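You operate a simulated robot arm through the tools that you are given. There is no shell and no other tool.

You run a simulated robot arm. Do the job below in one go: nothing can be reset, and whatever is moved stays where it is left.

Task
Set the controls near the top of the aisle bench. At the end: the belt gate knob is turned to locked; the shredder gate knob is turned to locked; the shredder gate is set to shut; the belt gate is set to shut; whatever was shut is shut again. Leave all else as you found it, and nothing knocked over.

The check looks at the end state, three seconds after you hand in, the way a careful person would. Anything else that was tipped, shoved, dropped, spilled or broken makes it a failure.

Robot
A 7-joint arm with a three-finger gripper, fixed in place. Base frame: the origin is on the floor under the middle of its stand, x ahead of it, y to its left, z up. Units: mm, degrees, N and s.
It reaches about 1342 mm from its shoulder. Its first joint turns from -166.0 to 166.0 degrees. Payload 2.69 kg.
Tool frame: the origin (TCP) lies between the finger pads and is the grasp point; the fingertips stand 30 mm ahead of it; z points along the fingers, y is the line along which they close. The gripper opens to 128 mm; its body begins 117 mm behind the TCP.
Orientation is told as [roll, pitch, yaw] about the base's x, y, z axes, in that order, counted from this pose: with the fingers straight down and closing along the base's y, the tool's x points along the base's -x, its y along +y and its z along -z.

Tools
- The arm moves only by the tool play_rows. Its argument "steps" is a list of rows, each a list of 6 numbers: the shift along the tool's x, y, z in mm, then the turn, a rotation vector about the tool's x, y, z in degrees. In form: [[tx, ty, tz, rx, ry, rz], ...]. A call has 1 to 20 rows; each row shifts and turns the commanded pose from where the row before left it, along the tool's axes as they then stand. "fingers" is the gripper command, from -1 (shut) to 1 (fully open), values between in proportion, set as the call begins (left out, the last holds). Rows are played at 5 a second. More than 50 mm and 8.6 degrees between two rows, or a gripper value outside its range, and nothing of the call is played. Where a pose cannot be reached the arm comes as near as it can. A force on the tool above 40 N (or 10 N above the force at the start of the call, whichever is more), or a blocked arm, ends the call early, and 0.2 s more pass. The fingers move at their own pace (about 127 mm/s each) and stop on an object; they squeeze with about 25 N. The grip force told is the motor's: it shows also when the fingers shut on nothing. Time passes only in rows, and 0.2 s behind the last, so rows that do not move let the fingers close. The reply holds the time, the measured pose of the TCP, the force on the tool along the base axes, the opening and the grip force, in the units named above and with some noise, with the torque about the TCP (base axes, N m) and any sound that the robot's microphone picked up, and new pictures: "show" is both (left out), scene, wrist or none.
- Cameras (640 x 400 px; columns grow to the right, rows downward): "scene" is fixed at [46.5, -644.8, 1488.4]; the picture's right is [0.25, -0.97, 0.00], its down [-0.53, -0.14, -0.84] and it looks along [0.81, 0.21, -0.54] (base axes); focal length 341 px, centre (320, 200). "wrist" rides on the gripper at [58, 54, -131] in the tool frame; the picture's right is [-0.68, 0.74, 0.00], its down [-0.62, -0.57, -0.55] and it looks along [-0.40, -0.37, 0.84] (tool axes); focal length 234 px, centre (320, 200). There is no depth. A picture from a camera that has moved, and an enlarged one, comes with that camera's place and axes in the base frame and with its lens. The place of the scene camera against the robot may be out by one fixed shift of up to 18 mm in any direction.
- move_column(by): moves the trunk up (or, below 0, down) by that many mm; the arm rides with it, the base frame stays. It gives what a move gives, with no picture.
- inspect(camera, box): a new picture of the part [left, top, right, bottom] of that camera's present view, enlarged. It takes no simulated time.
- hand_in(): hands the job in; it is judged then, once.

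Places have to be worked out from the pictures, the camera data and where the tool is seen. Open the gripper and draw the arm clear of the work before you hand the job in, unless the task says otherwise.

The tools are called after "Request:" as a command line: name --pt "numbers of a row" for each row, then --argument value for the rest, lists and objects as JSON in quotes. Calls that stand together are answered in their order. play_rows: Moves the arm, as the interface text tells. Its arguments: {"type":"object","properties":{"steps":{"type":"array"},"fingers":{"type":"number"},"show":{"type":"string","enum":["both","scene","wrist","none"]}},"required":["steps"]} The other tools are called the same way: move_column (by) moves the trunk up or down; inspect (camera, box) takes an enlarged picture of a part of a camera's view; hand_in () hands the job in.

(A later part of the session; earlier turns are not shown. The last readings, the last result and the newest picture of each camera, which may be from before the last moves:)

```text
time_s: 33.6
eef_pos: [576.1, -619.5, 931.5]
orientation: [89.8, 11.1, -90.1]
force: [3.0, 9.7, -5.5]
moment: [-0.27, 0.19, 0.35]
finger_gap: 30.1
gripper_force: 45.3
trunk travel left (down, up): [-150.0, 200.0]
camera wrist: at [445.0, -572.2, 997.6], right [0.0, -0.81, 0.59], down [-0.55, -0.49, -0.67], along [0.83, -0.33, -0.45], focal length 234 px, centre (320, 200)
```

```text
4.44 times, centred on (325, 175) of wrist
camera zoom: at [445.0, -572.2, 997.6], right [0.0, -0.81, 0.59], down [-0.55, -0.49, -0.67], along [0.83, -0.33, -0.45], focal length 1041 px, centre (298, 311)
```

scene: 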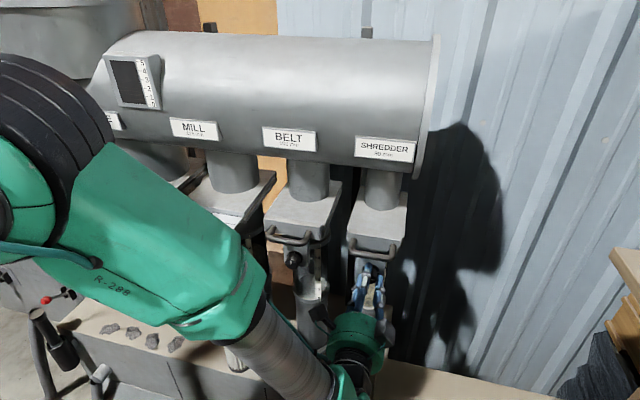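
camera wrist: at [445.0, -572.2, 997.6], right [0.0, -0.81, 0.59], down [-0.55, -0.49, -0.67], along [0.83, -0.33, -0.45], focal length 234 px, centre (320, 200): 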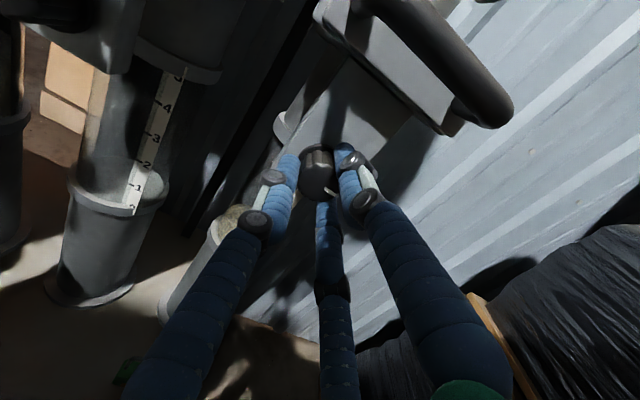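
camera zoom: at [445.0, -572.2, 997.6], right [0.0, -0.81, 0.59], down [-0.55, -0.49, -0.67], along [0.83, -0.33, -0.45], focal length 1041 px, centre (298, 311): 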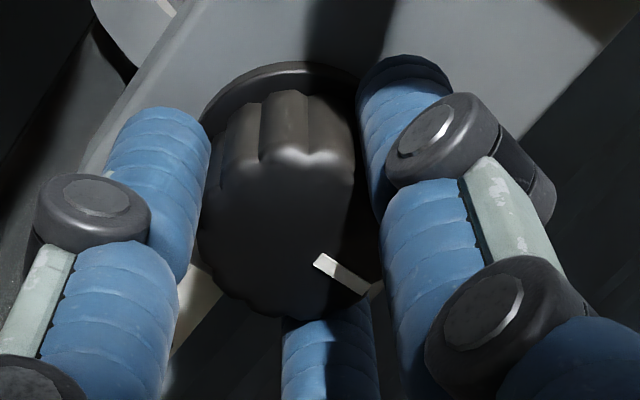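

The stop is confirmed at about 90° clockwise. I open the fingers just enough (~55 mm, to stay clear of the handle above), then draw straight back.

Request:
play_rows --pt "0 0 0 0 0 0" --pt "0 0 0 0 0 0" --pt "0 0 0 0 0 0" --fingers -0.16

Request:
inspect --camera "wrist" --box '[280, 130, 370, 220]'

Request:
inspect --camera "scene" --box '[330, 230, 410, 310]'

```text
time_s: 34.4
eef_pos: [577.1, -621.1, 933.0]
orientation: [89.8, 11.2, -90.2]
force: [0.5, 0.2, 0.1]
moment: [0.0, 0.0, 0.0]
finger_gap: 53.7
gripper_force: 0.1
trunk travel left (down, up): [-150.0, 200.0]
camera wrist: at [444.9, -572.7, 997.9], right [0.0, -0.81, 0.59], down [-0.55, -0.49, -0.67], along [0.83, -0.33, -0.44], focal length 234 px, centre (320, 200)
```

scene: 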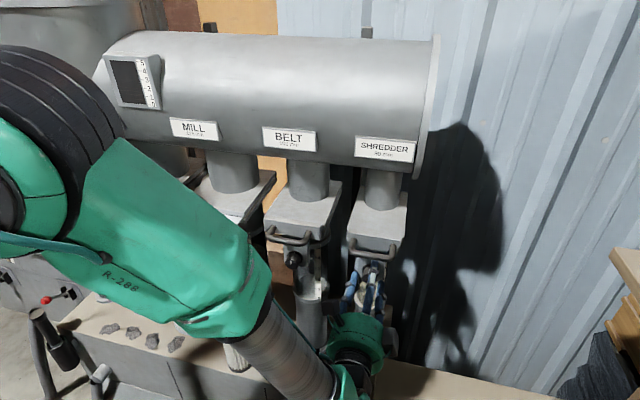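
wrist: 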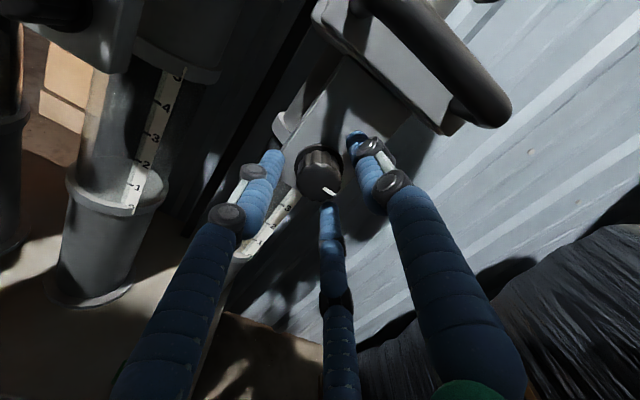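

```text
4.44 times, centred on (325, 175) of wrist
camera zoom: at [444.9, -572.7, 997.9], right [0.0, -0.81, 0.59], down [-0.55, -0.49, -0.67], along [0.83, -0.33, -0.44], focal length 1041 px, centre (298, 311)
```

zoom: 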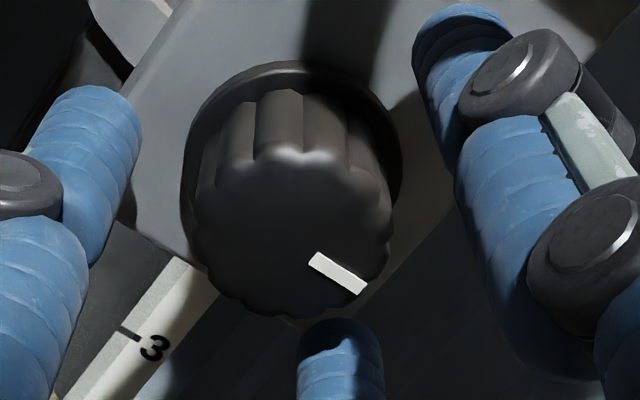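

```text
5.00 times, centred on (370, 270) of scene
camera zoom: at [46.5, -644.8, 1488.4], right [0.25, -0.97, 0.0], down [-0.53, -0.14, -0.84], along [0.81, 0.21, -0.54], focal length 1704 px, centre (70, -150)
```

zoom: 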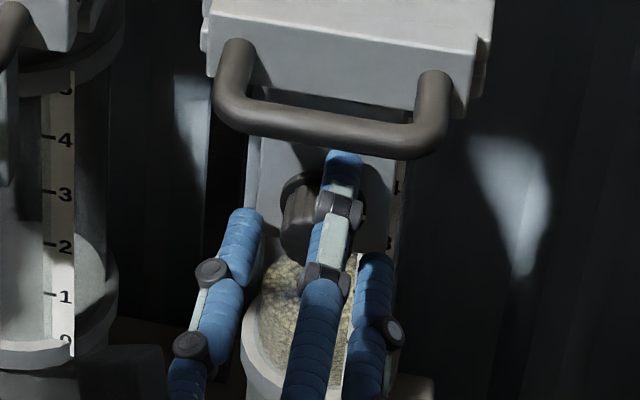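

Released cleanly with zero force; the pointer stays to the right. I draw straight back 110 mm and look at the knob.

Request:
play_rows --pt "0 0 -20 0 0 0" --pt "0 0 -45 0 0 0" --pt "0 0 -45 0 0 0" --pt "0 0 0 0 0 0"

Request:
inspect --camera "scene" --box '[352, 258, 392, 286]'

Request:
inspect --camera "wrist" --box '[270, 80, 370, 180]'

```text
time_s: 35.4
eef_pos: [463.5, -620.4, 935.0]
orientation: [89.9, 11.0, -90.2]
force: [-0.4, 0.6, 0.7]
moment: [-0.01, 0.01, -0.01]
finger_gap: 53.8
gripper_force: 0.1
trunk travel left (down, up): [-150.0, 200.0]
camera wrist: at [332.0, -572.4, 1000.0], right [0.0, -0.81, 0.59], down [-0.55, -0.49, -0.67], along [0.83, -0.33, -0.44], focal length 234 px, centre (320, 200)
```

scene: 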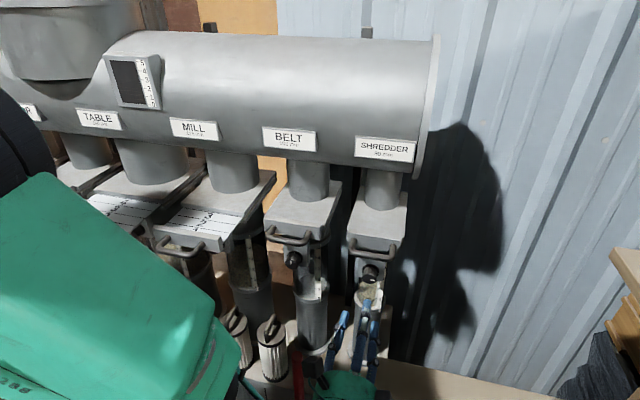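
wrist: 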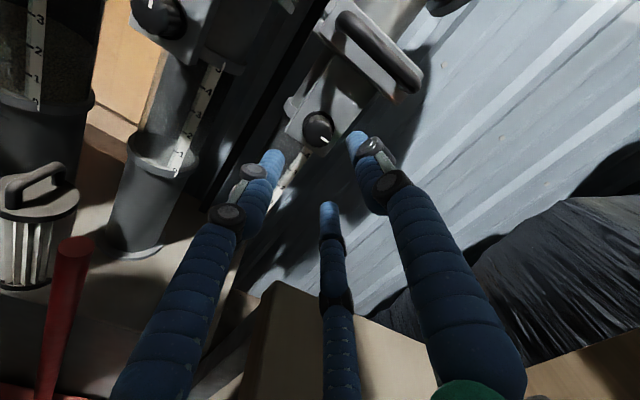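

```text
14.29 times, centred on (372, 272) of scene
camera zoom: at [46.5, -644.8, 1488.4], right [0.25, -0.97, 0.0], down [-0.53, -0.14, -0.84], along [0.81, 0.21, -0.54], focal length 4869 px, centre (-423, -829)
```

zoom: 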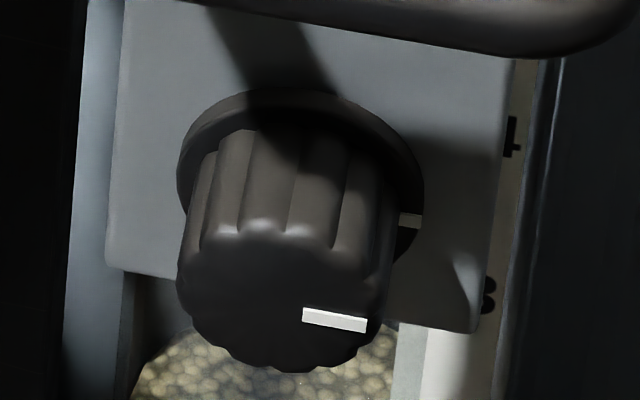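

```text
4.00 times, centred on (320, 130) of wrist
camera zoom: at [332.0, -572.4, 1000.0], right [0.0, -0.81, 0.59], down [-0.55, -0.49, -0.67], along [0.83, -0.33, -0.44], focal length 937 px, centre (320, 480)
```

zoom: 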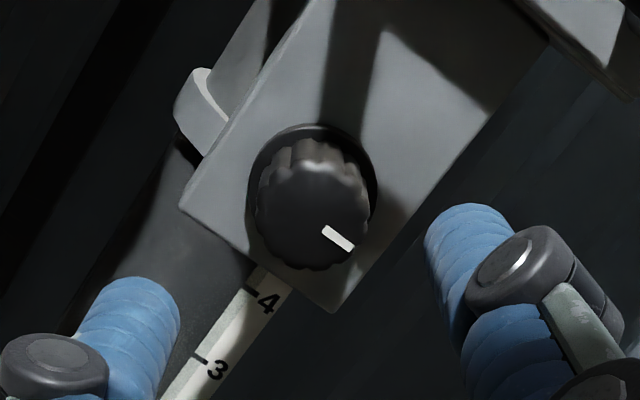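

The shredder pointer is now exactly a quarter turn clockwise. To confirm this really is "locked", I'll grip the shredder handle and tug lightly; first I level the roll and raise the tool to handle height.

Request:
play_rows --pt "0 0 0 0 0 -5.5" --pt "0 0 0 0 0 -5.5" --pt "0 30 0 0 0 0" --pt "0 30 0 0 0 0" --pt "0 27 0 0 0 0" --pt "0 0 0 0 0 0" --fingers 0.0

Request:
inspect --camera "wrist" --box '[240, 60, 440, 240]'

```text
time_s: 36.8
eef_pos: [467.7, -621.4, 1019.5]
orientation: [89.8, 0.2, -90.1]
force: [-0.6, 0.7, -0.9]
moment: [-0.03, 0.03, -0.01]
finger_gap: 64.2
gripper_force: 0.1
trunk travel left (down, up): [-150.0, 200.0]
camera wrist: at [335.2, -561.2, 1074.8], right [0.0, -0.68, 0.74], down [-0.55, -0.61, -0.57], along [0.83, -0.41, -0.37], focal length 234 px, centre (320, 200)
```

scene: 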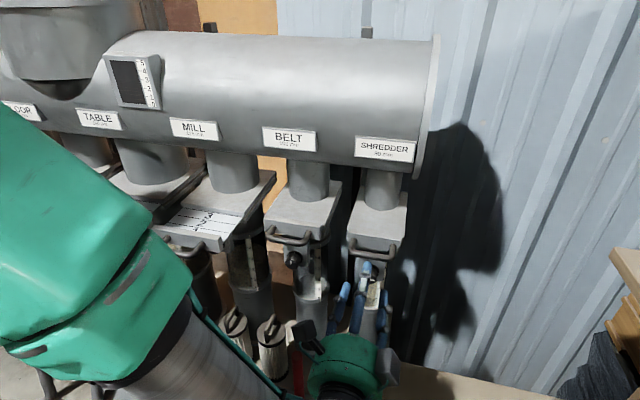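
wrist: 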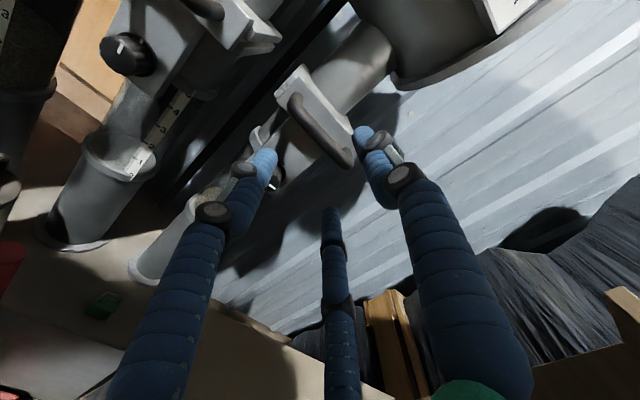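

```text
2.22 times, centred on (340, 150) of wrist
camera zoom: at [335.2, -561.2, 1074.8], right [0.0, -0.68, 0.74], down [-0.55, -0.61, -0.57], along [0.83, -0.41, -0.37], focal length 520 px, centre (276, 311)
```

zoom: 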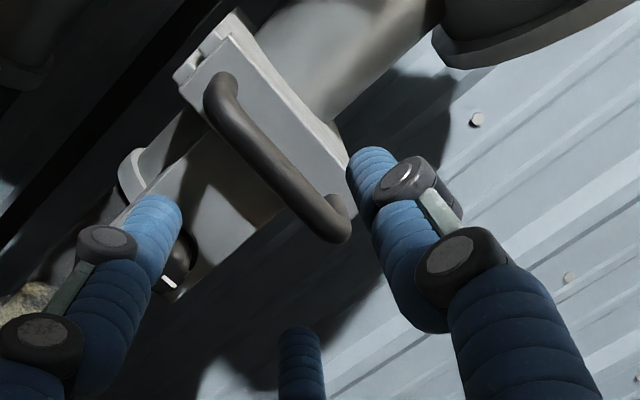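

The handle bar is about (565, -618, 1026), between the thumb (above) and two fingers (below). I raise 6 mm and advance around the bar.

Request:
play_rows --pt "0 6.5 20 0 0 0" --pt "0 0 25 0 0 0" --pt "0 0 20 0 0 0" --pt "0 0 15 0 0 0" --pt "0 0 0 0 0 0"

Request:
inspect --camera "wrist" --box '[240, 60, 440, 240]'

Request:
inspect --camera "scene" --box '[330, 200, 430, 300]'

```text
time_s: 38.0
eef_pos: [546.7, -619.9, 1025.1]
orientation: [89.8, 0.0, -90.1]
force: [-1.0, 0.5, 0.1]
moment: [0.0, -0.02, 0.0]
finger_gap: 63.7
gripper_force: 0.0
trunk travel left (down, up): [-150.0, 200.0]
camera wrist: at [415.6, -560.1, 1080.5], right [0.0, -0.68, 0.73], down [-0.55, -0.61, -0.57], along [0.83, -0.41, -0.37], focal length 234 px, centre (320, 200)
```

scene: 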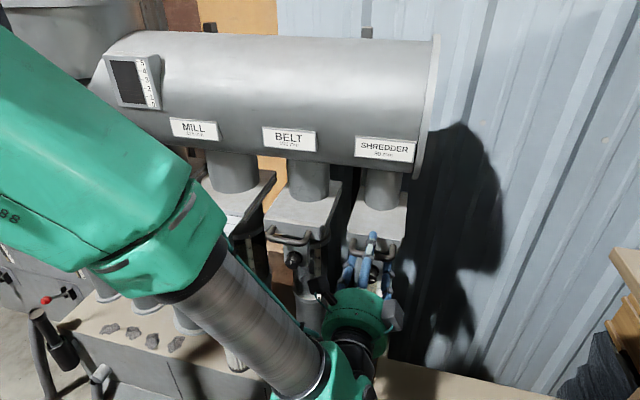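
wrist: 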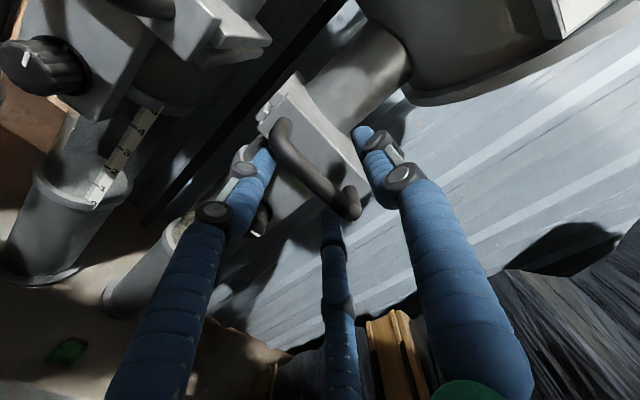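

```text
2.22 times, centred on (340, 150) of wrist
camera zoom: at [415.6, -560.1, 1080.5], right [0.0, -0.68, 0.73], down [-0.55, -0.61, -0.57], along [0.83, -0.41, -0.37], focal length 520 px, centre (276, 311)
```

zoom: 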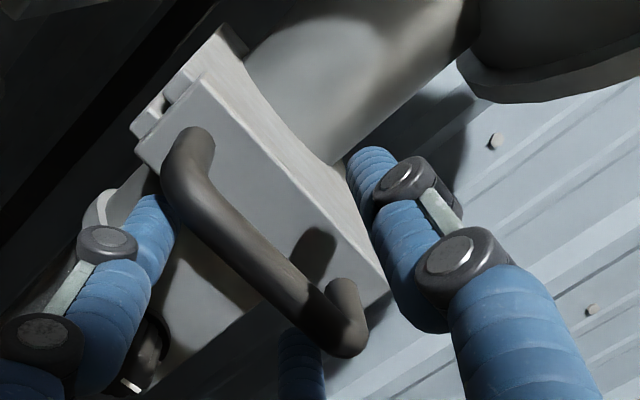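

```text
4.00 times, centred on (380, 250) of scene
camera zoom: at [46.5, -644.8, 1488.4], right [0.25, -0.97, 0.0], down [-0.53, -0.14, -0.84], along [0.81, 0.21, -0.54], focal length 1363 px, centre (80, 0)
```

zoom: 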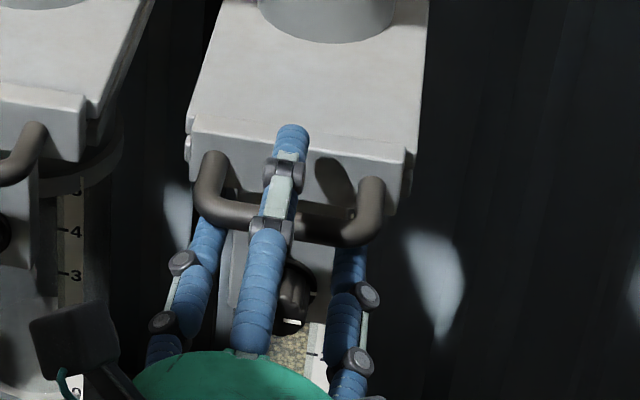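

The bar is well inside the open fingers and the knob is well below them. I close on the bar.

Request:
play_rows --pt "0 0 0 0 0 0" --pt "0 0 0 0 0 0" --pt "0 0 0 0 0 0" --pt "0 0 0 0 0 0" --fingers -1

Request:
inspect --camera "wrist" --box '[240, 60, 440, 240]'

```text
time_s: 38.8
eef_pos: [547.1, -616.8, 1019.0]
orientation: [89.4, 0.5, -90.2]
force: [8.1, -5.1, -8.6]
moment: [-0.49, 0.14, 0.21]
finger_gap: 22.1
gripper_force: 45.5
trunk travel left (down, up): [-150.0, 200.0]
stopped in row 3: the force on the tool passed its limit at 42 N (the readings are from after the stop); the commanded pose is now the measured one
camera wrist: at [415.8, -557.7, 1075.8], right [0.01, -0.68, 0.73], down [-0.56, -0.61, -0.57], along [0.83, -0.4, -0.38], focal length 234 px, centre (320, 200)
```

scene: 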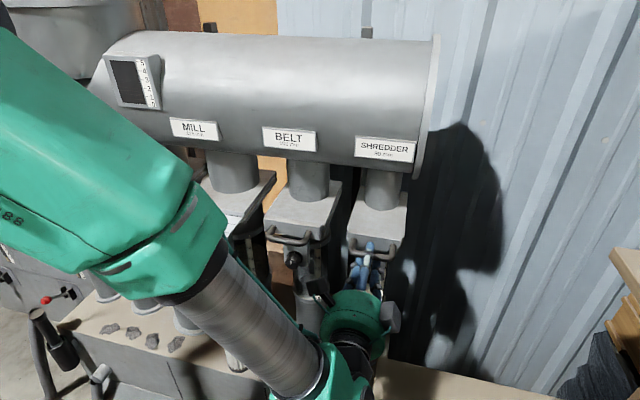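
wrist: 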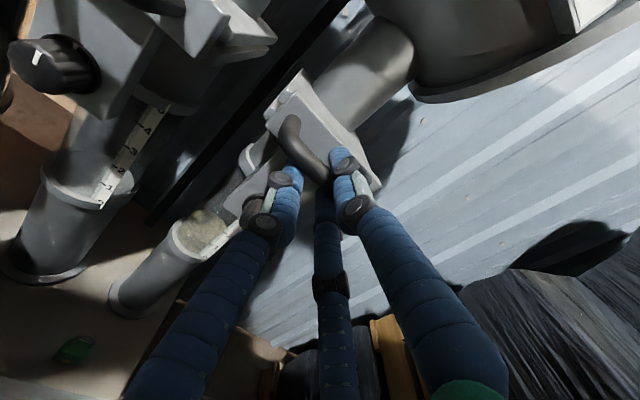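

```text
2.22 times, centred on (340, 150) of wrist
camera zoom: at [415.8, -557.7, 1075.8], right [0.01, -0.68, 0.73], down [-0.56, -0.61, -0.57], along [0.83, -0.4, -0.38], focal length 520 px, centre (276, 311)
```

zoom: 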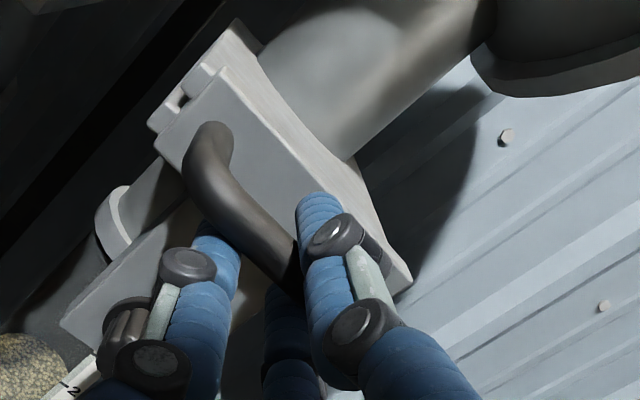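

Gripped, with the tool having settled onto the bar at z≈1019. Now a gentle tug: 1 mm back, then read the force.

Request:
play_rows --pt "0 -0.5 -1 0 0 0" --pt "0 0 -0.5 0 0 0" --pt "0 0 0 0 0 0" --show "none"

Request:
play_rows --pt "0 0 -0.5 0 0 0" --pt "0 0 -0.5 0 0 0" --pt "0 0 0 0 0 0" --show "wrist"

```text
time_s: 39.6
eef_pos: [545.8, -615.5, 1019.3]
orientation: [89.5, 0.4, -90.1]
force: [26.2, -5.4, -6.8]
moment: [-0.51, 0.17, 0.0]
finger_gap: 21.9
gripper_force: 45.1
trunk travel left (down, up): [-150.0, 200.0]
```

```text
time_s: 40.4
eef_pos: [544.4, -616.3, 1018.8]
orientation: [89.4, 0.4, -90.1]
force: [29.5, 0.6, -0.8]
moment: [-0.44, 0.14, 0.5]
finger_gap: 21.9
gripper_force: 44.9
trunk travel left (down, up): [-150.0, 200.0]
camera wrist: at [413.9, -557.7, 1075.6], right [0.01, -0.68, 0.73], down [-0.55, -0.61, -0.57], along [0.83, -0.4, -0.38], focal length 234 px, centre (320, 200)
```

wrist: 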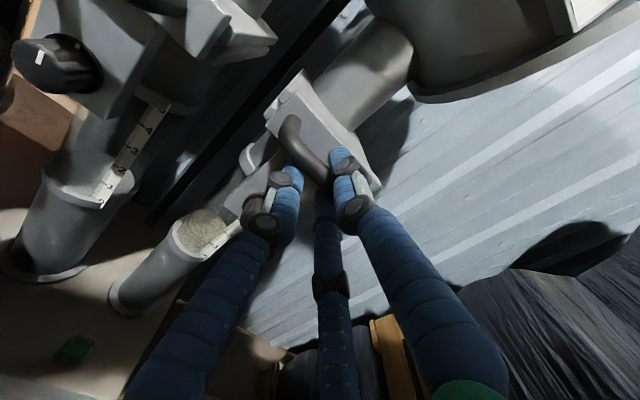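

The handle resists ~29 N without following, whereas it slid at 2–3 N before, so the quarter turn clockwise is the locked state. I check the gate is still flush, then relax and let go.

Request:
inspect --camera "scene" --box '[330, 190, 430, 290]'

Request:
play_rows --pt "0 0 1.5 0 0 0" --pt "0 0 0 0 0 0" --show "none"

Request:
play_rows --pt "0 0 0 0 0 0" --pt "0 0 0 0 0 0" --pt "0 0 0 0 0 0" --fingers 0.0

Request:
inspect --camera "scene" --box '[330, 190, 430, 290]'

```text
4.00 times, centred on (380, 240) of scene
camera zoom: at [46.5, -644.8, 1488.4], right [0.25, -0.97, 0.0], down [-0.53, -0.14, -0.84], along [0.81, 0.21, -0.54], focal length 1363 px, centre (80, 40)
```

zoom: 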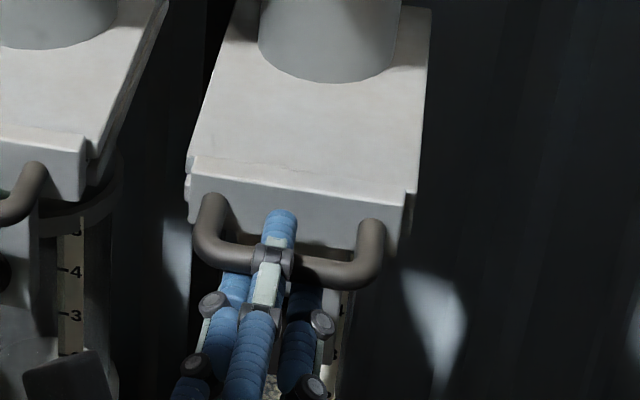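

```text
time_s: 41.0
eef_pos: [544.2, -616.4, 1018.8]
orientation: [89.4, 0.5, -90.1]
force: [4.1, 1.9, 1.3]
moment: [-0.5, 0.04, 0.63]
finger_gap: 22.0
gripper_force: 44.7
trunk travel left (down, up): [-150.0, 200.0]
```

```text
time_s: 41.8
eef_pos: [544.8, -615.8, 1019.2]
orientation: [89.5, 0.5, -90.2]
force: [-0.6, -0.5, 0.6]
moment: [0.02, 0.0, 0.02]
finger_gap: 63.9
gripper_force: 0.0
trunk travel left (down, up): [-150.0, 200.0]
camera wrist: at [413.9, -557.6, 1075.7], right [0.01, -0.68, 0.73], down [-0.55, -0.61, -0.57], along [0.83, -0.4, -0.38], focal length 234 px, centre (320, 200)
```

scene: 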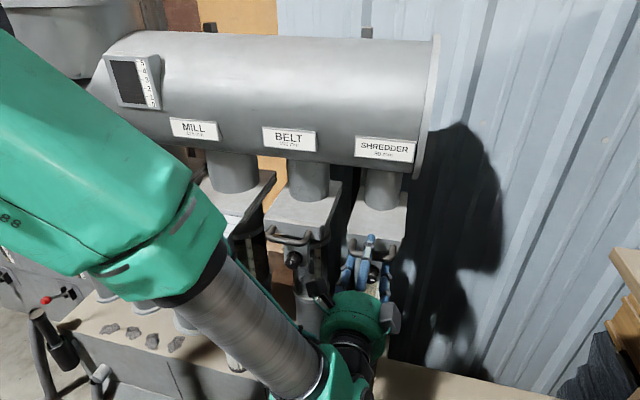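
wrist: 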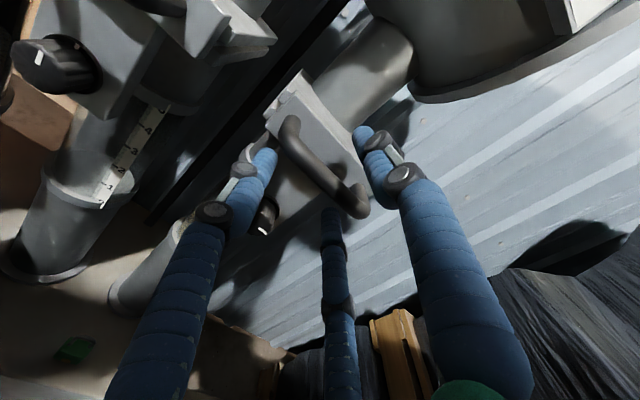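

```text
4.00 times, centred on (380, 240) of scene
camera zoom: at [46.5, -644.8, 1488.4], right [0.25, -0.97, 0.0], down [-0.53, -0.14, -0.84], along [0.81, 0.21, -0.54], focal length 1363 px, centre (80, 40)
```

zoom: 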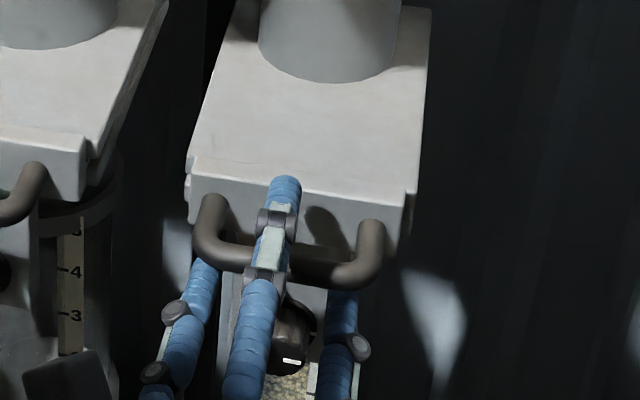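

The gate is flush and locked. I back off, drop to knob height, shift left to the belt knob, and unroll the wrist 90° so I can repeat the same turn.

Request:
play_rows --pt "0 0 -20 0 0 0" --pt "0 0 -40 0 0 0" --pt "0 0 -40 0 0 0" --pt "0 -45 0 0 0 0" --pt "0 -42 0 0 0 0" --pt "45 0 0 0 0 0" --pt "45 0 0 0 0 0" --pt "45 0 0 0 0 0" --pt "40 0 0 0 0 0" --pt "0 0 0 0 0 0" --fingers 0.25

Request:
play_rows --pt "0 0 0 0 0 -8.2" --pt "0 0 0 0 0 -8.2" --pt "0 0 0 0 0 -8.2" --pt "0 0 0 0 0 -8.2" --pt "0 0 0 0 0 -8.2" --pt "0 0 0 0 0 -8.2" --pt "0 0 0 0 0 -8.2" --pt "0 0 0 0 0 -8.2" --pt "0 0 0 0 0 -8.2" --pt "0 0 0 0 0 -8.2" --pt "0 0 0 0 0 -8.0" --pt "0 0 0 0 0 0"

Request:
inspect --camera "wrist" --box '[270, 70, 390, 190]'

Request:
inspect --camera "scene" --box '[250, 210, 350, 300]'

```text
time_s: 44.0
eef_pos: [445.3, -440.9, 934.8]
orientation: [89.5, 0.4, -90.1]
force: [0.2, 0.8, 0.1]
moment: [-0.03, 0.0, -0.03]
finger_gap: 80.0
gripper_force: 0.0
trunk travel left (down, up): [-150.0, 200.0]
camera wrist: at [314.7, -383.0, 992.0], right [0.01, -0.68, 0.73], down [-0.55, -0.61, -0.57], along [0.83, -0.4, -0.38], focal length 234 px, centre (320, 200)
```

scene: 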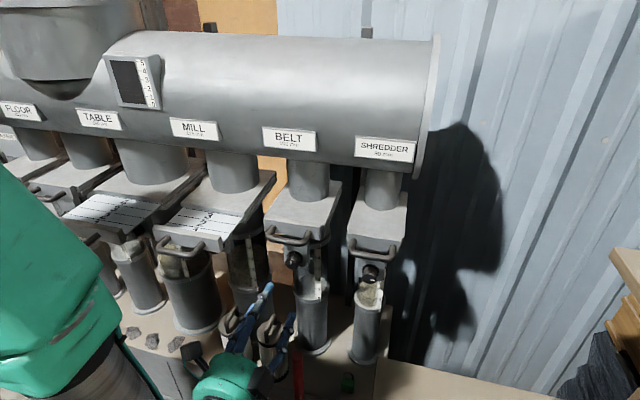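
wrist: 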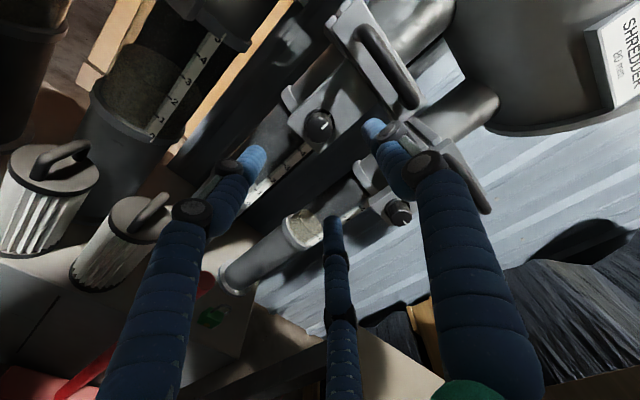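

```text
time_s: 46.6
eef_pos: [445.1, -440.9, 934.3]
orientation: [38.9, -89.4, -39.1]
force: [0.0, -0.4, 1.0]
moment: [-0.01, -0.01, 0.0]
finger_gap: 79.7
gripper_force: 0.1
trunk travel left (down, up): [-150.0, 200.0]
camera wrist: at [313.0, -385.2, 878.7], right [0.01, 0.73, 0.68], down [-0.54, -0.57, 0.62], along [0.84, -0.37, 0.39], focal length 234 px, centre (320, 200)
```

scene: 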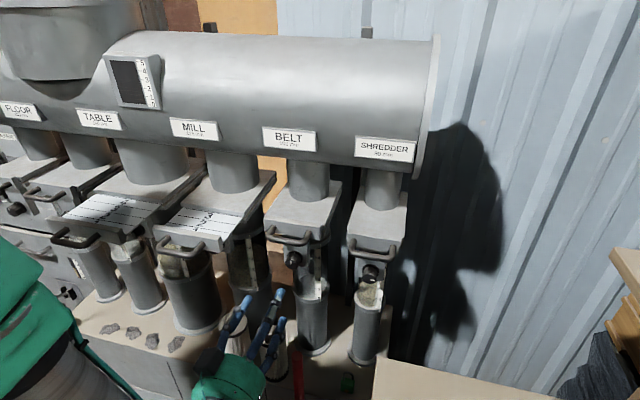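
wrist: 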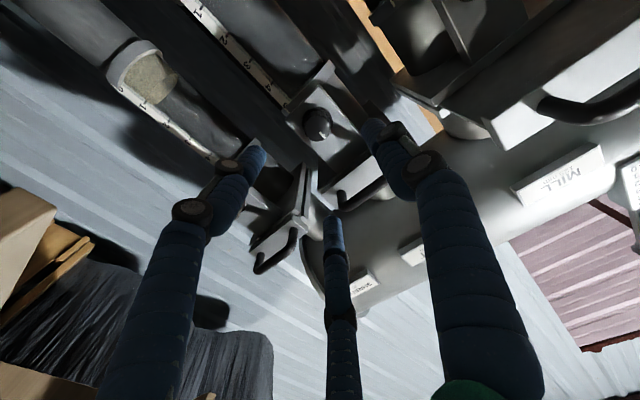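

```text
3.33 times, centred on (330, 130) of wrist
camera zoom: at [313.0, -385.2, 878.7], right [0.01, 0.73, 0.68], down [-0.54, -0.57, 0.62], along [0.84, -0.37, 0.39], focal length 781 px, centre (287, 433)
```

zoom: 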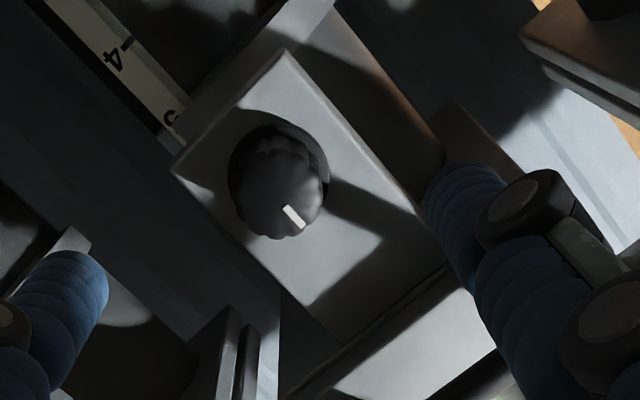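

```text
4.44 times, centred on (300, 255) of scene
camera zoom: at [46.5, -644.8, 1488.4], right [0.25, -0.97, 0.0], down [-0.53, -0.14, -0.84], along [0.81, 0.21, -0.54], focal length 1515 px, centre (409, -44)
```

zoom: 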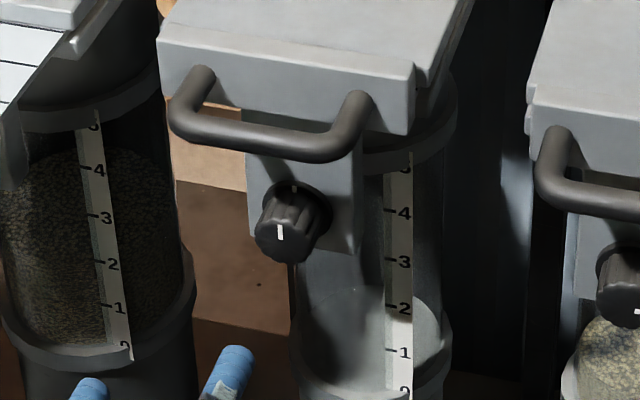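

The belt knob face is at (589, -441, 931). I advance to just in front of it, correcting the small height and tilt error.

Request:
play_rows --pt "2.5 -0.5 20 0 -0.5 0" --pt "0 0 40 0 0 0" --pt "0 0 35 0 0 0" --pt "0 0 0 0 0 0" --show "wrist"

Request:
inspect --camera "wrist" --box '[270, 90, 390, 210]'

```text
time_s: 47.6
eef_pos: [543.4, -440.6, 931.8]
orientation: [90.3, -89.5, -90.3]
force: [0.4, -0.5, 0.3]
moment: [-0.02, 0.0, 0.01]
finger_gap: 80.1
gripper_force: 0.0
trunk travel left (down, up): [-150.0, 200.0]
camera wrist: at [410.7, -385.2, 874.8], right [0.0, 0.73, 0.68], down [-0.55, -0.57, 0.61], along [0.84, -0.38, 0.4], focal length 234 px, centre (320, 200)
```

wrist: 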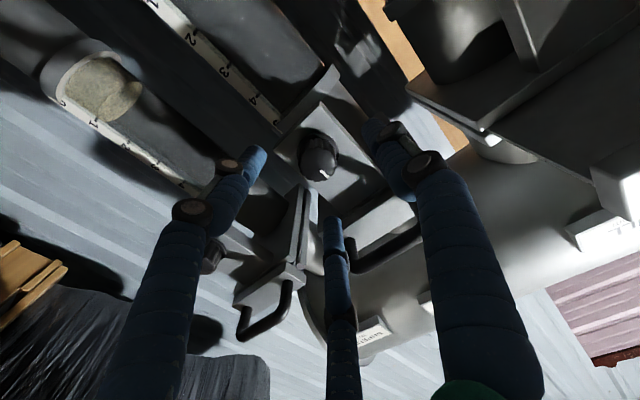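

```text
3.33 times, centred on (330, 150) of wrist
camera zoom: at [410.7, -385.2, 874.8], right [0.0, 0.73, 0.68], down [-0.55, -0.57, 0.61], along [0.84, -0.38, 0.4], focal length 781 px, centre (287, 367)
```

zoom: 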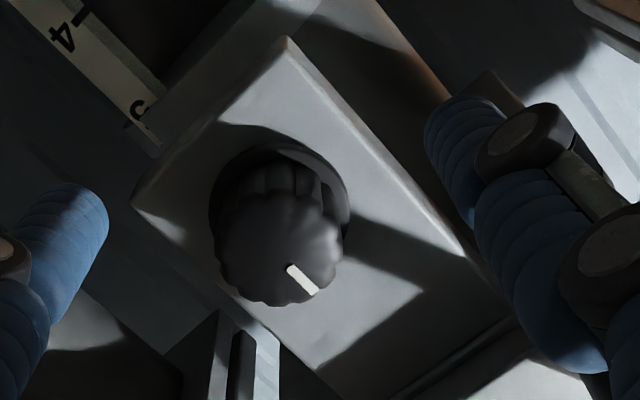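

Still aligned (knob centre about y=-442, z=932). I advance to the grip depth and close.

Request:
play_rows --pt "0 -1 12 0 0 0" --pt "0 0 12 0 0 0" --pt "0 0 9.5 0 0 0" --pt "0 0 0 0 0 0" --show "none"

Request:
play_rows --pt "0 0 0 0 0 0" --pt "0 0 0 0 0 0" --pt "0 0 0 0 0 0" --fingers -1

Request:
inspect --camera "wrist" --box '[270, 110, 370, 210]'

```text
time_s: 48.6
eef_pos: [573.9, -442.0, 933.0]
orientation: [91.4, -89.5, -91.5]
force: [0.1, -0.3, -0.6]
moment: [0.0, -0.02, -0.01]
finger_gap: 80.1
gripper_force: 0.1
trunk travel left (down, up): [-150.0, 200.0]
```

```text
time_s: 49.4
eef_pos: [574.6, -443.1, 932.0]
orientation: [90.7, -89.4, -90.8]
force: [1.9, -15.4, -6.6]
moment: [0.19, 0.41, -0.87]
finger_gap: 31.3
gripper_force: 44.6
trunk travel left (down, up): [-150.0, 200.0]
camera wrist: at [442.2, -387.7, 875.1], right [0.0, 0.73, 0.68], down [-0.55, -0.57, 0.61], along [0.83, -0.38, 0.4], focal length 234 px, centre (320, 200)
```

scene: 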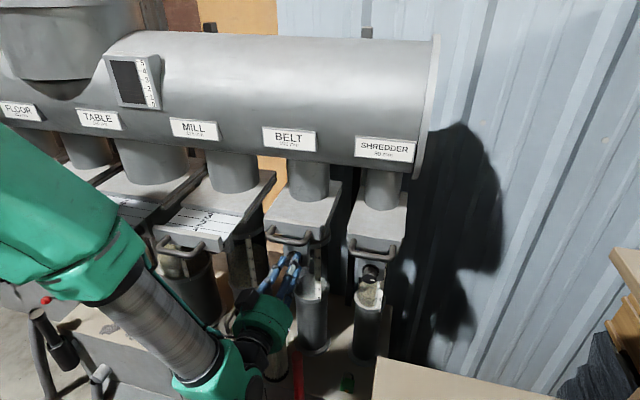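
wrist: 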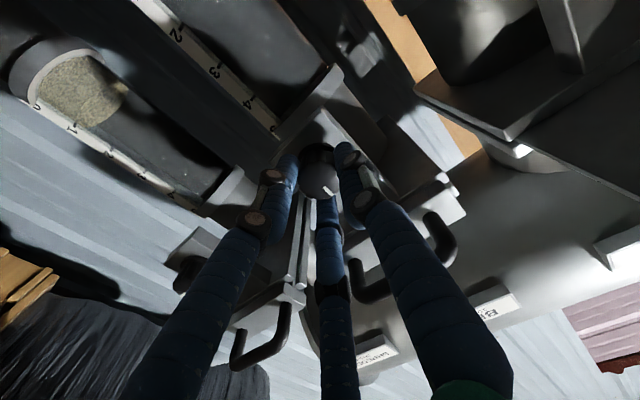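

```text
4.00 times, centred on (320, 160) of wrist
camera zoom: at [442.2, -387.7, 875.1], right [0.0, 0.73, 0.68], down [-0.55, -0.57, 0.61], along [0.83, -0.38, 0.4], focal length 937 px, centre (320, 360)
```

zoom: 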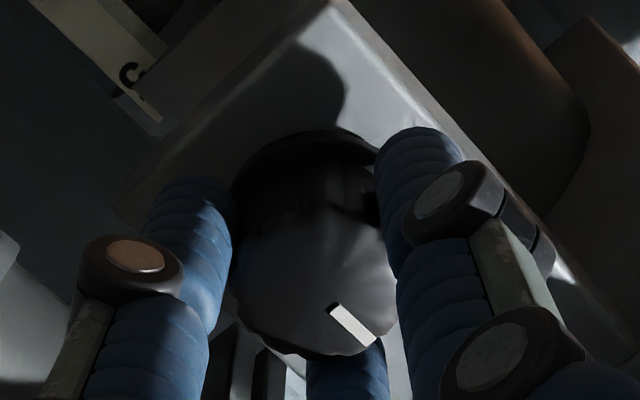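

Gripped at 31 mm. I relieve the ~15 N side load and start the clockwise turn, first 42°.

Request:
play_rows --pt "0.4 -0.8 0 0 0 0" --pt "0 0 0 0 0 6" --pt "0 0 0 0 0 6" --pt "0 0 0 0 0 6" --pt "0 0 0 0 0 6" --pt "0 0 0 0 0 6" --pt "0 0 0 0 0 6" --pt "0 0 0 0 0 6" --pt "0 0 0 0 0 0"

Request:
inspect --camera "wrist" --box '[270, 110, 370, 210]'

Request:
inspect --camera "scene" --box '[250, 210, 350, 300]'

```text
time_s: 51.4
eef_pos: [573.5, -442.6, 932.3]
orientation: [90.2, -47.5, -90.0]
force: [11.3, -4.8, 0.0]
moment: [-0.03, -0.04, 0.04]
finger_gap: 31.3
gripper_force: 44.8
trunk travel left (down, up): [-150.0, 200.0]
camera wrist: at [442.1, -363.3, 926.2], right [0.0, 0.09, 1.0], down [-0.55, -0.83, 0.07], along [0.84, -0.55, 0.05], focal length 234 px, centre (320, 200)
```

scene: 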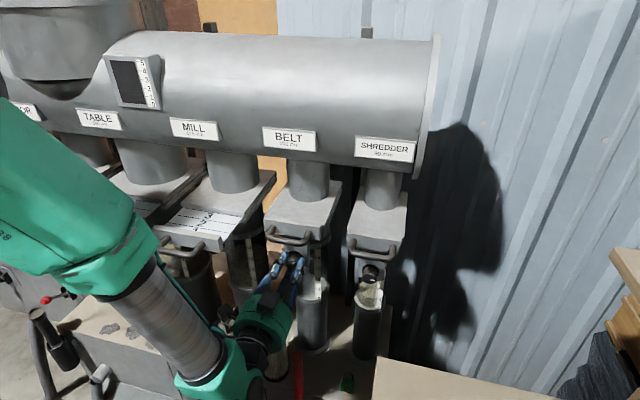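
wrist: 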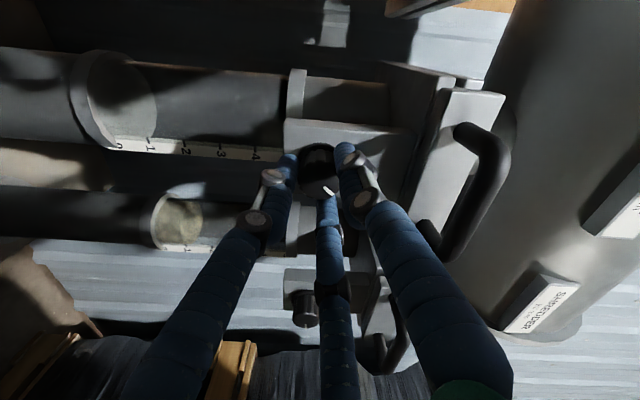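

```text
4.00 times, centred on (320, 160) of wrist
camera zoom: at [442.1, -363.3, 926.2], right [0.0, 0.09, 1.0], down [-0.55, -0.83, 0.07], along [0.84, -0.55, 0.05], focal length 937 px, centre (320, 360)
```

zoom: 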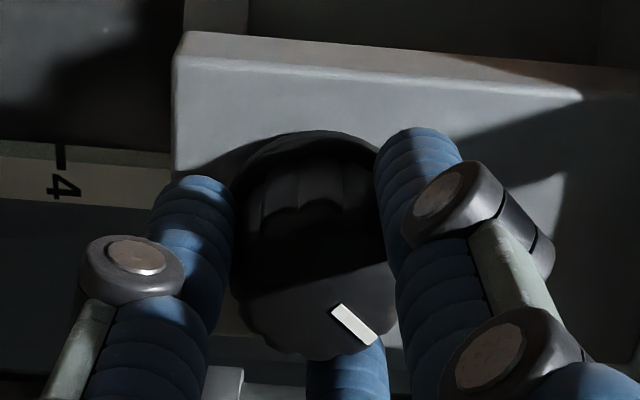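

```text
4.44 times, centred on (300, 255) of scene
camera zoom: at [46.5, -644.8, 1488.4], right [0.25, -0.97, 0.0], down [-0.53, -0.14, -0.84], along [0.81, 0.21, -0.54], focal length 1515 px, centre (409, -44)
```

zoom: 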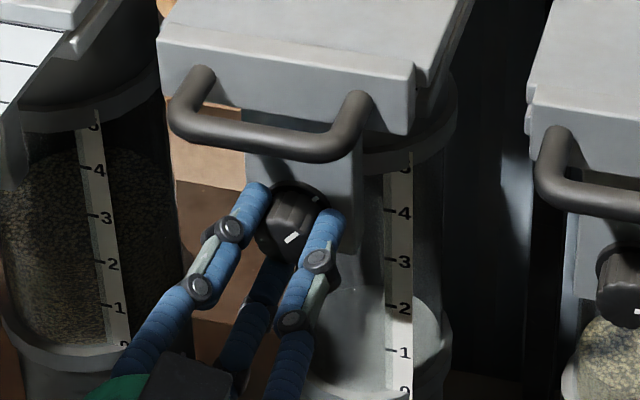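

The knob follows to 42°, forces are small. I add 0.5 mm forward and continue to 90°.

Request:
play_rows --pt "0 0 0.5 0 0 6" --pt "0 0 0 0 0 6" --pt "0 0 0 0 0 6" --pt "0 0 0 0 0 6" --pt "0 0 0 0 0 6" --pt "0 0 0 0 0 6" --pt "0 0 0 0 0 6" --pt "0 0 0 0 0 6" --pt "0 0 0 0 0 0"

Request:
inspect --camera "wrist" --box '[270, 110, 370, 210]'

```text
time_s: 53.4
eef_pos: [573.1, -442.3, 930.9]
orientation: [90.0, 0.6, -90.0]
force: [-3.3, -10.6, 2.8]
moment: [0.02, -0.08, -0.29]
finger_gap: 31.4
gripper_force: 45.1
trunk travel left (down, up): [-150.0, 200.0]
camera wrist: at [442.1, -384.4, 987.3], right [0.0, -0.68, 0.73], down [-0.55, -0.61, -0.57], along [0.84, -0.4, -0.37], focal length 234 px, centre (320, 200)
```

scene: 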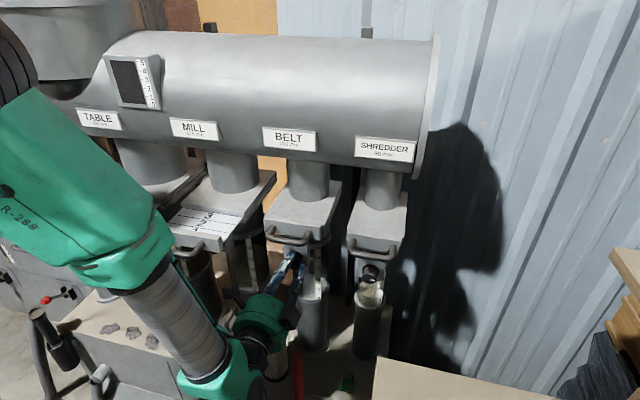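
wrist: 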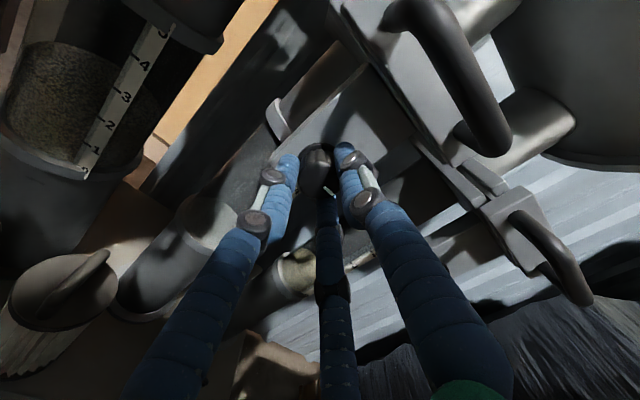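

```text
4.00 times, centred on (320, 160) of wrist
camera zoom: at [442.1, -384.4, 987.3], right [0.0, -0.68, 0.73], down [-0.55, -0.61, -0.57], along [0.84, -0.4, -0.37], focal length 937 px, centre (320, 360)
```

zoom: 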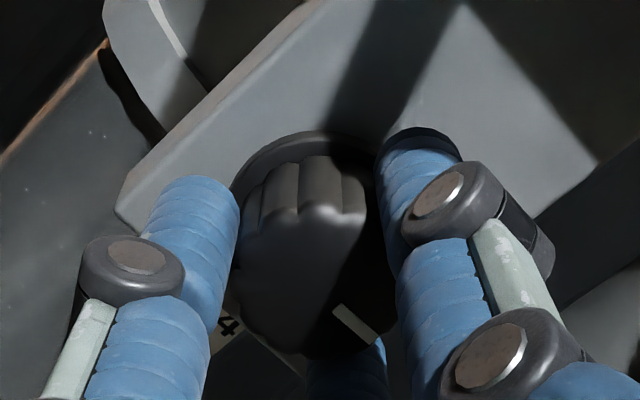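

At 90° the knob is still following. I continue in small rows to the stop, watching the moment build as on the shredder.

Request:
play_rows --pt "0 0 0 0 0 4" --pt "0 0 0 0 0 0" --show "none"

Request:
play_rows --pt "0 0 0 0 0 4" --pt "0 0 0 0 0 0" --show "none"

Request:
play_rows --pt "0 0 0 0 0 3" --pt "0 0 0 0 0 0" --show "wrist"

Request:
inspect --camera "wrist" --box '[270, 110, 370, 210]'

```text
time_s: 54.0
eef_pos: [573.7, -443.2, 932.0]
orientation: [89.9, 4.5, -90.1]
force: [4.9, -10.6, -1.0]
moment: [0.0, 0.21, -0.18]
finger_gap: 31.2
gripper_force: 45.4
trunk travel left (down, up): [-150.0, 200.0]
```

```text
time_s: 54.6
eef_pos: [573.6, -442.1, 931.3]
orientation: [89.9, 8.5, -90.1]
force: [3.9, -6.8, 2.2]
moment: [-0.16, -0.14, -0.06]
finger_gap: 30.5
gripper_force: 45.2
trunk travel left (down, up): [-150.0, 200.0]
```

```text
time_s: 55.2
eef_pos: [574.4, -441.6, 931.4]
orientation: [90.0, 11.5, -90.1]
force: [1.6, -6.1, 0.4]
moment: [-0.28, 0.02, -0.01]
finger_gap: 30.7
gripper_force: 45.6
trunk travel left (down, up): [-150.0, 200.0]
camera wrist: at [441.9, -395.7, 997.4], right [0.0, -0.81, 0.59], down [-0.55, -0.49, -0.68], along [0.84, -0.32, -0.44], focal length 234 px, centre (320, 200)
```

wrist: 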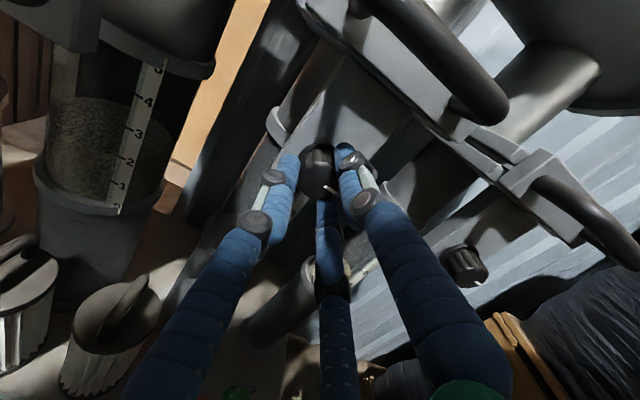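

```text
4.00 times, centred on (320, 160) of wrist
camera zoom: at [441.9, -395.7, 997.4], right [0.0, -0.81, 0.59], down [-0.55, -0.49, -0.68], along [0.84, -0.32, -0.44], focal length 937 px, centre (320, 360)
```

zoom: 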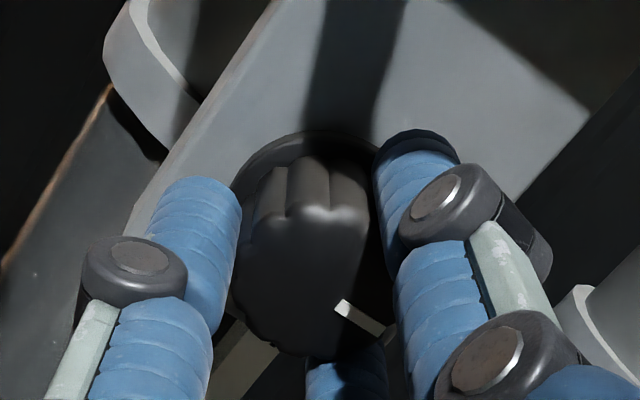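

The same stop appears (-0.28 N·m) just past 90°. I open to ~55 mm and draw straight back, then check both knobs and gates.

Request:
play_rows --pt "0 0 0 0 0 0" --pt "0 0 0 0 0 0" --pt "0 0 0 0 0 0" --fingers -0.16 --show "none"

Request:
play_rows --pt "0 0 -20 0 0 0" --pt "0 0 -45 0 0 0" --pt "0 0 -45 0 0 0" --pt "0 0 0 0 0 0"

Request:
inspect --camera "scene" --box '[274, 240, 314, 275]'

Request:
inspect --camera "scene" --box '[250, 180, 420, 300]'

```text
time_s: 56.0
eef_pos: [574.2, -443.2, 933.0]
orientation: [90.0, 11.5, -90.1]
force: [-0.5, 0.9, -0.1]
moment: [0.0, 0.02, 0.0]
finger_gap: 54.0
gripper_force: 0.0
trunk travel left (down, up): [-150.0, 200.0]
```

```text
time_s: 57.0
eef_pos: [462.7, -442.5, 931.9]
orientation: [90.1, 11.5, -90.2]
force: [0.0, 0.2, -0.6]
moment: [-0.02, 0.03, -0.01]
finger_gap: 53.6
gripper_force: 0.0
trunk travel left (down, up): [-150.0, 200.0]
camera wrist: at [331.1, -395.5, 998.9], right [0.0, -0.81, 0.59], down [-0.55, -0.49, -0.68], along [0.84, -0.32, -0.44], focal length 234 px, centre (320, 200)
```

scene: 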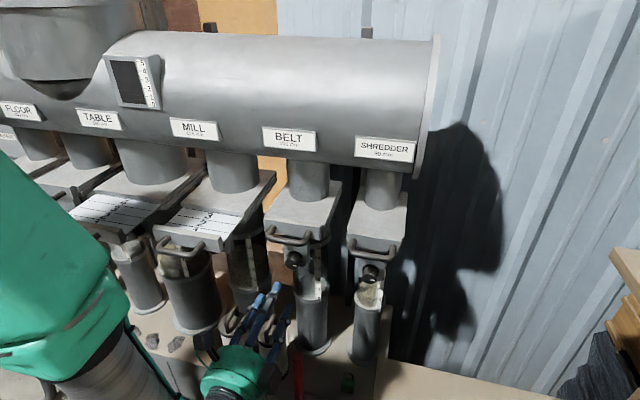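
wrist: 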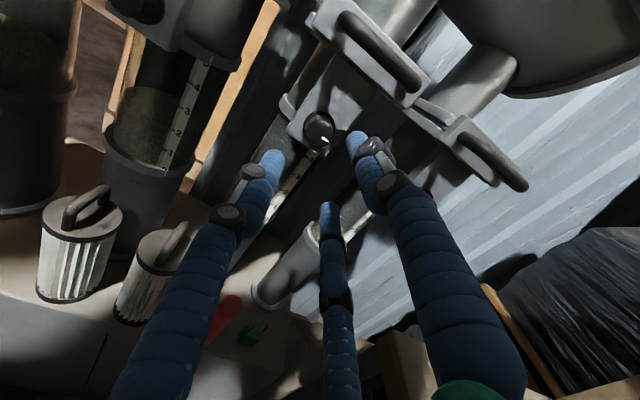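

```text
11.43 times, centred on (294, 258) of scene
camera zoom: at [46.5, -644.8, 1488.4], right [0.25, -0.97, 0.0], down [-0.53, -0.14, -0.84], along [0.81, 0.21, -0.54], focal length 3895 px, centre (617, -457)
```

zoom: 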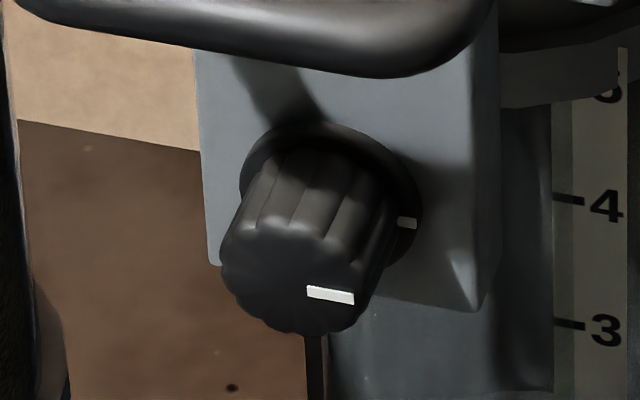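

```text
3.33 times, centred on (335, 240) of scene
camera zoom: at [46.5, -644.8, 1488.4], right [0.25, -0.97, 0.0], down [-0.53, -0.14, -0.84], along [0.81, 0.21, -0.54], focal length 1136 px, centre (270, 67)
```

zoom: 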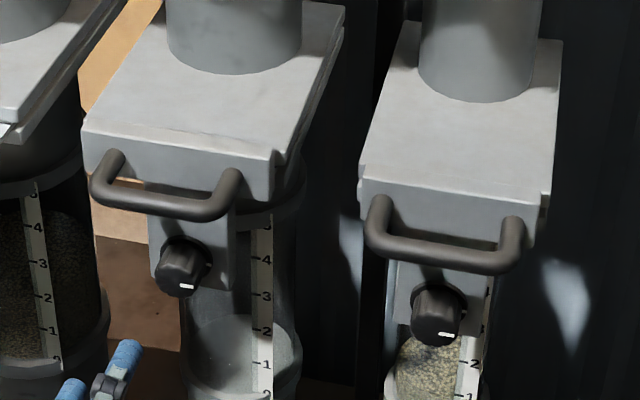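

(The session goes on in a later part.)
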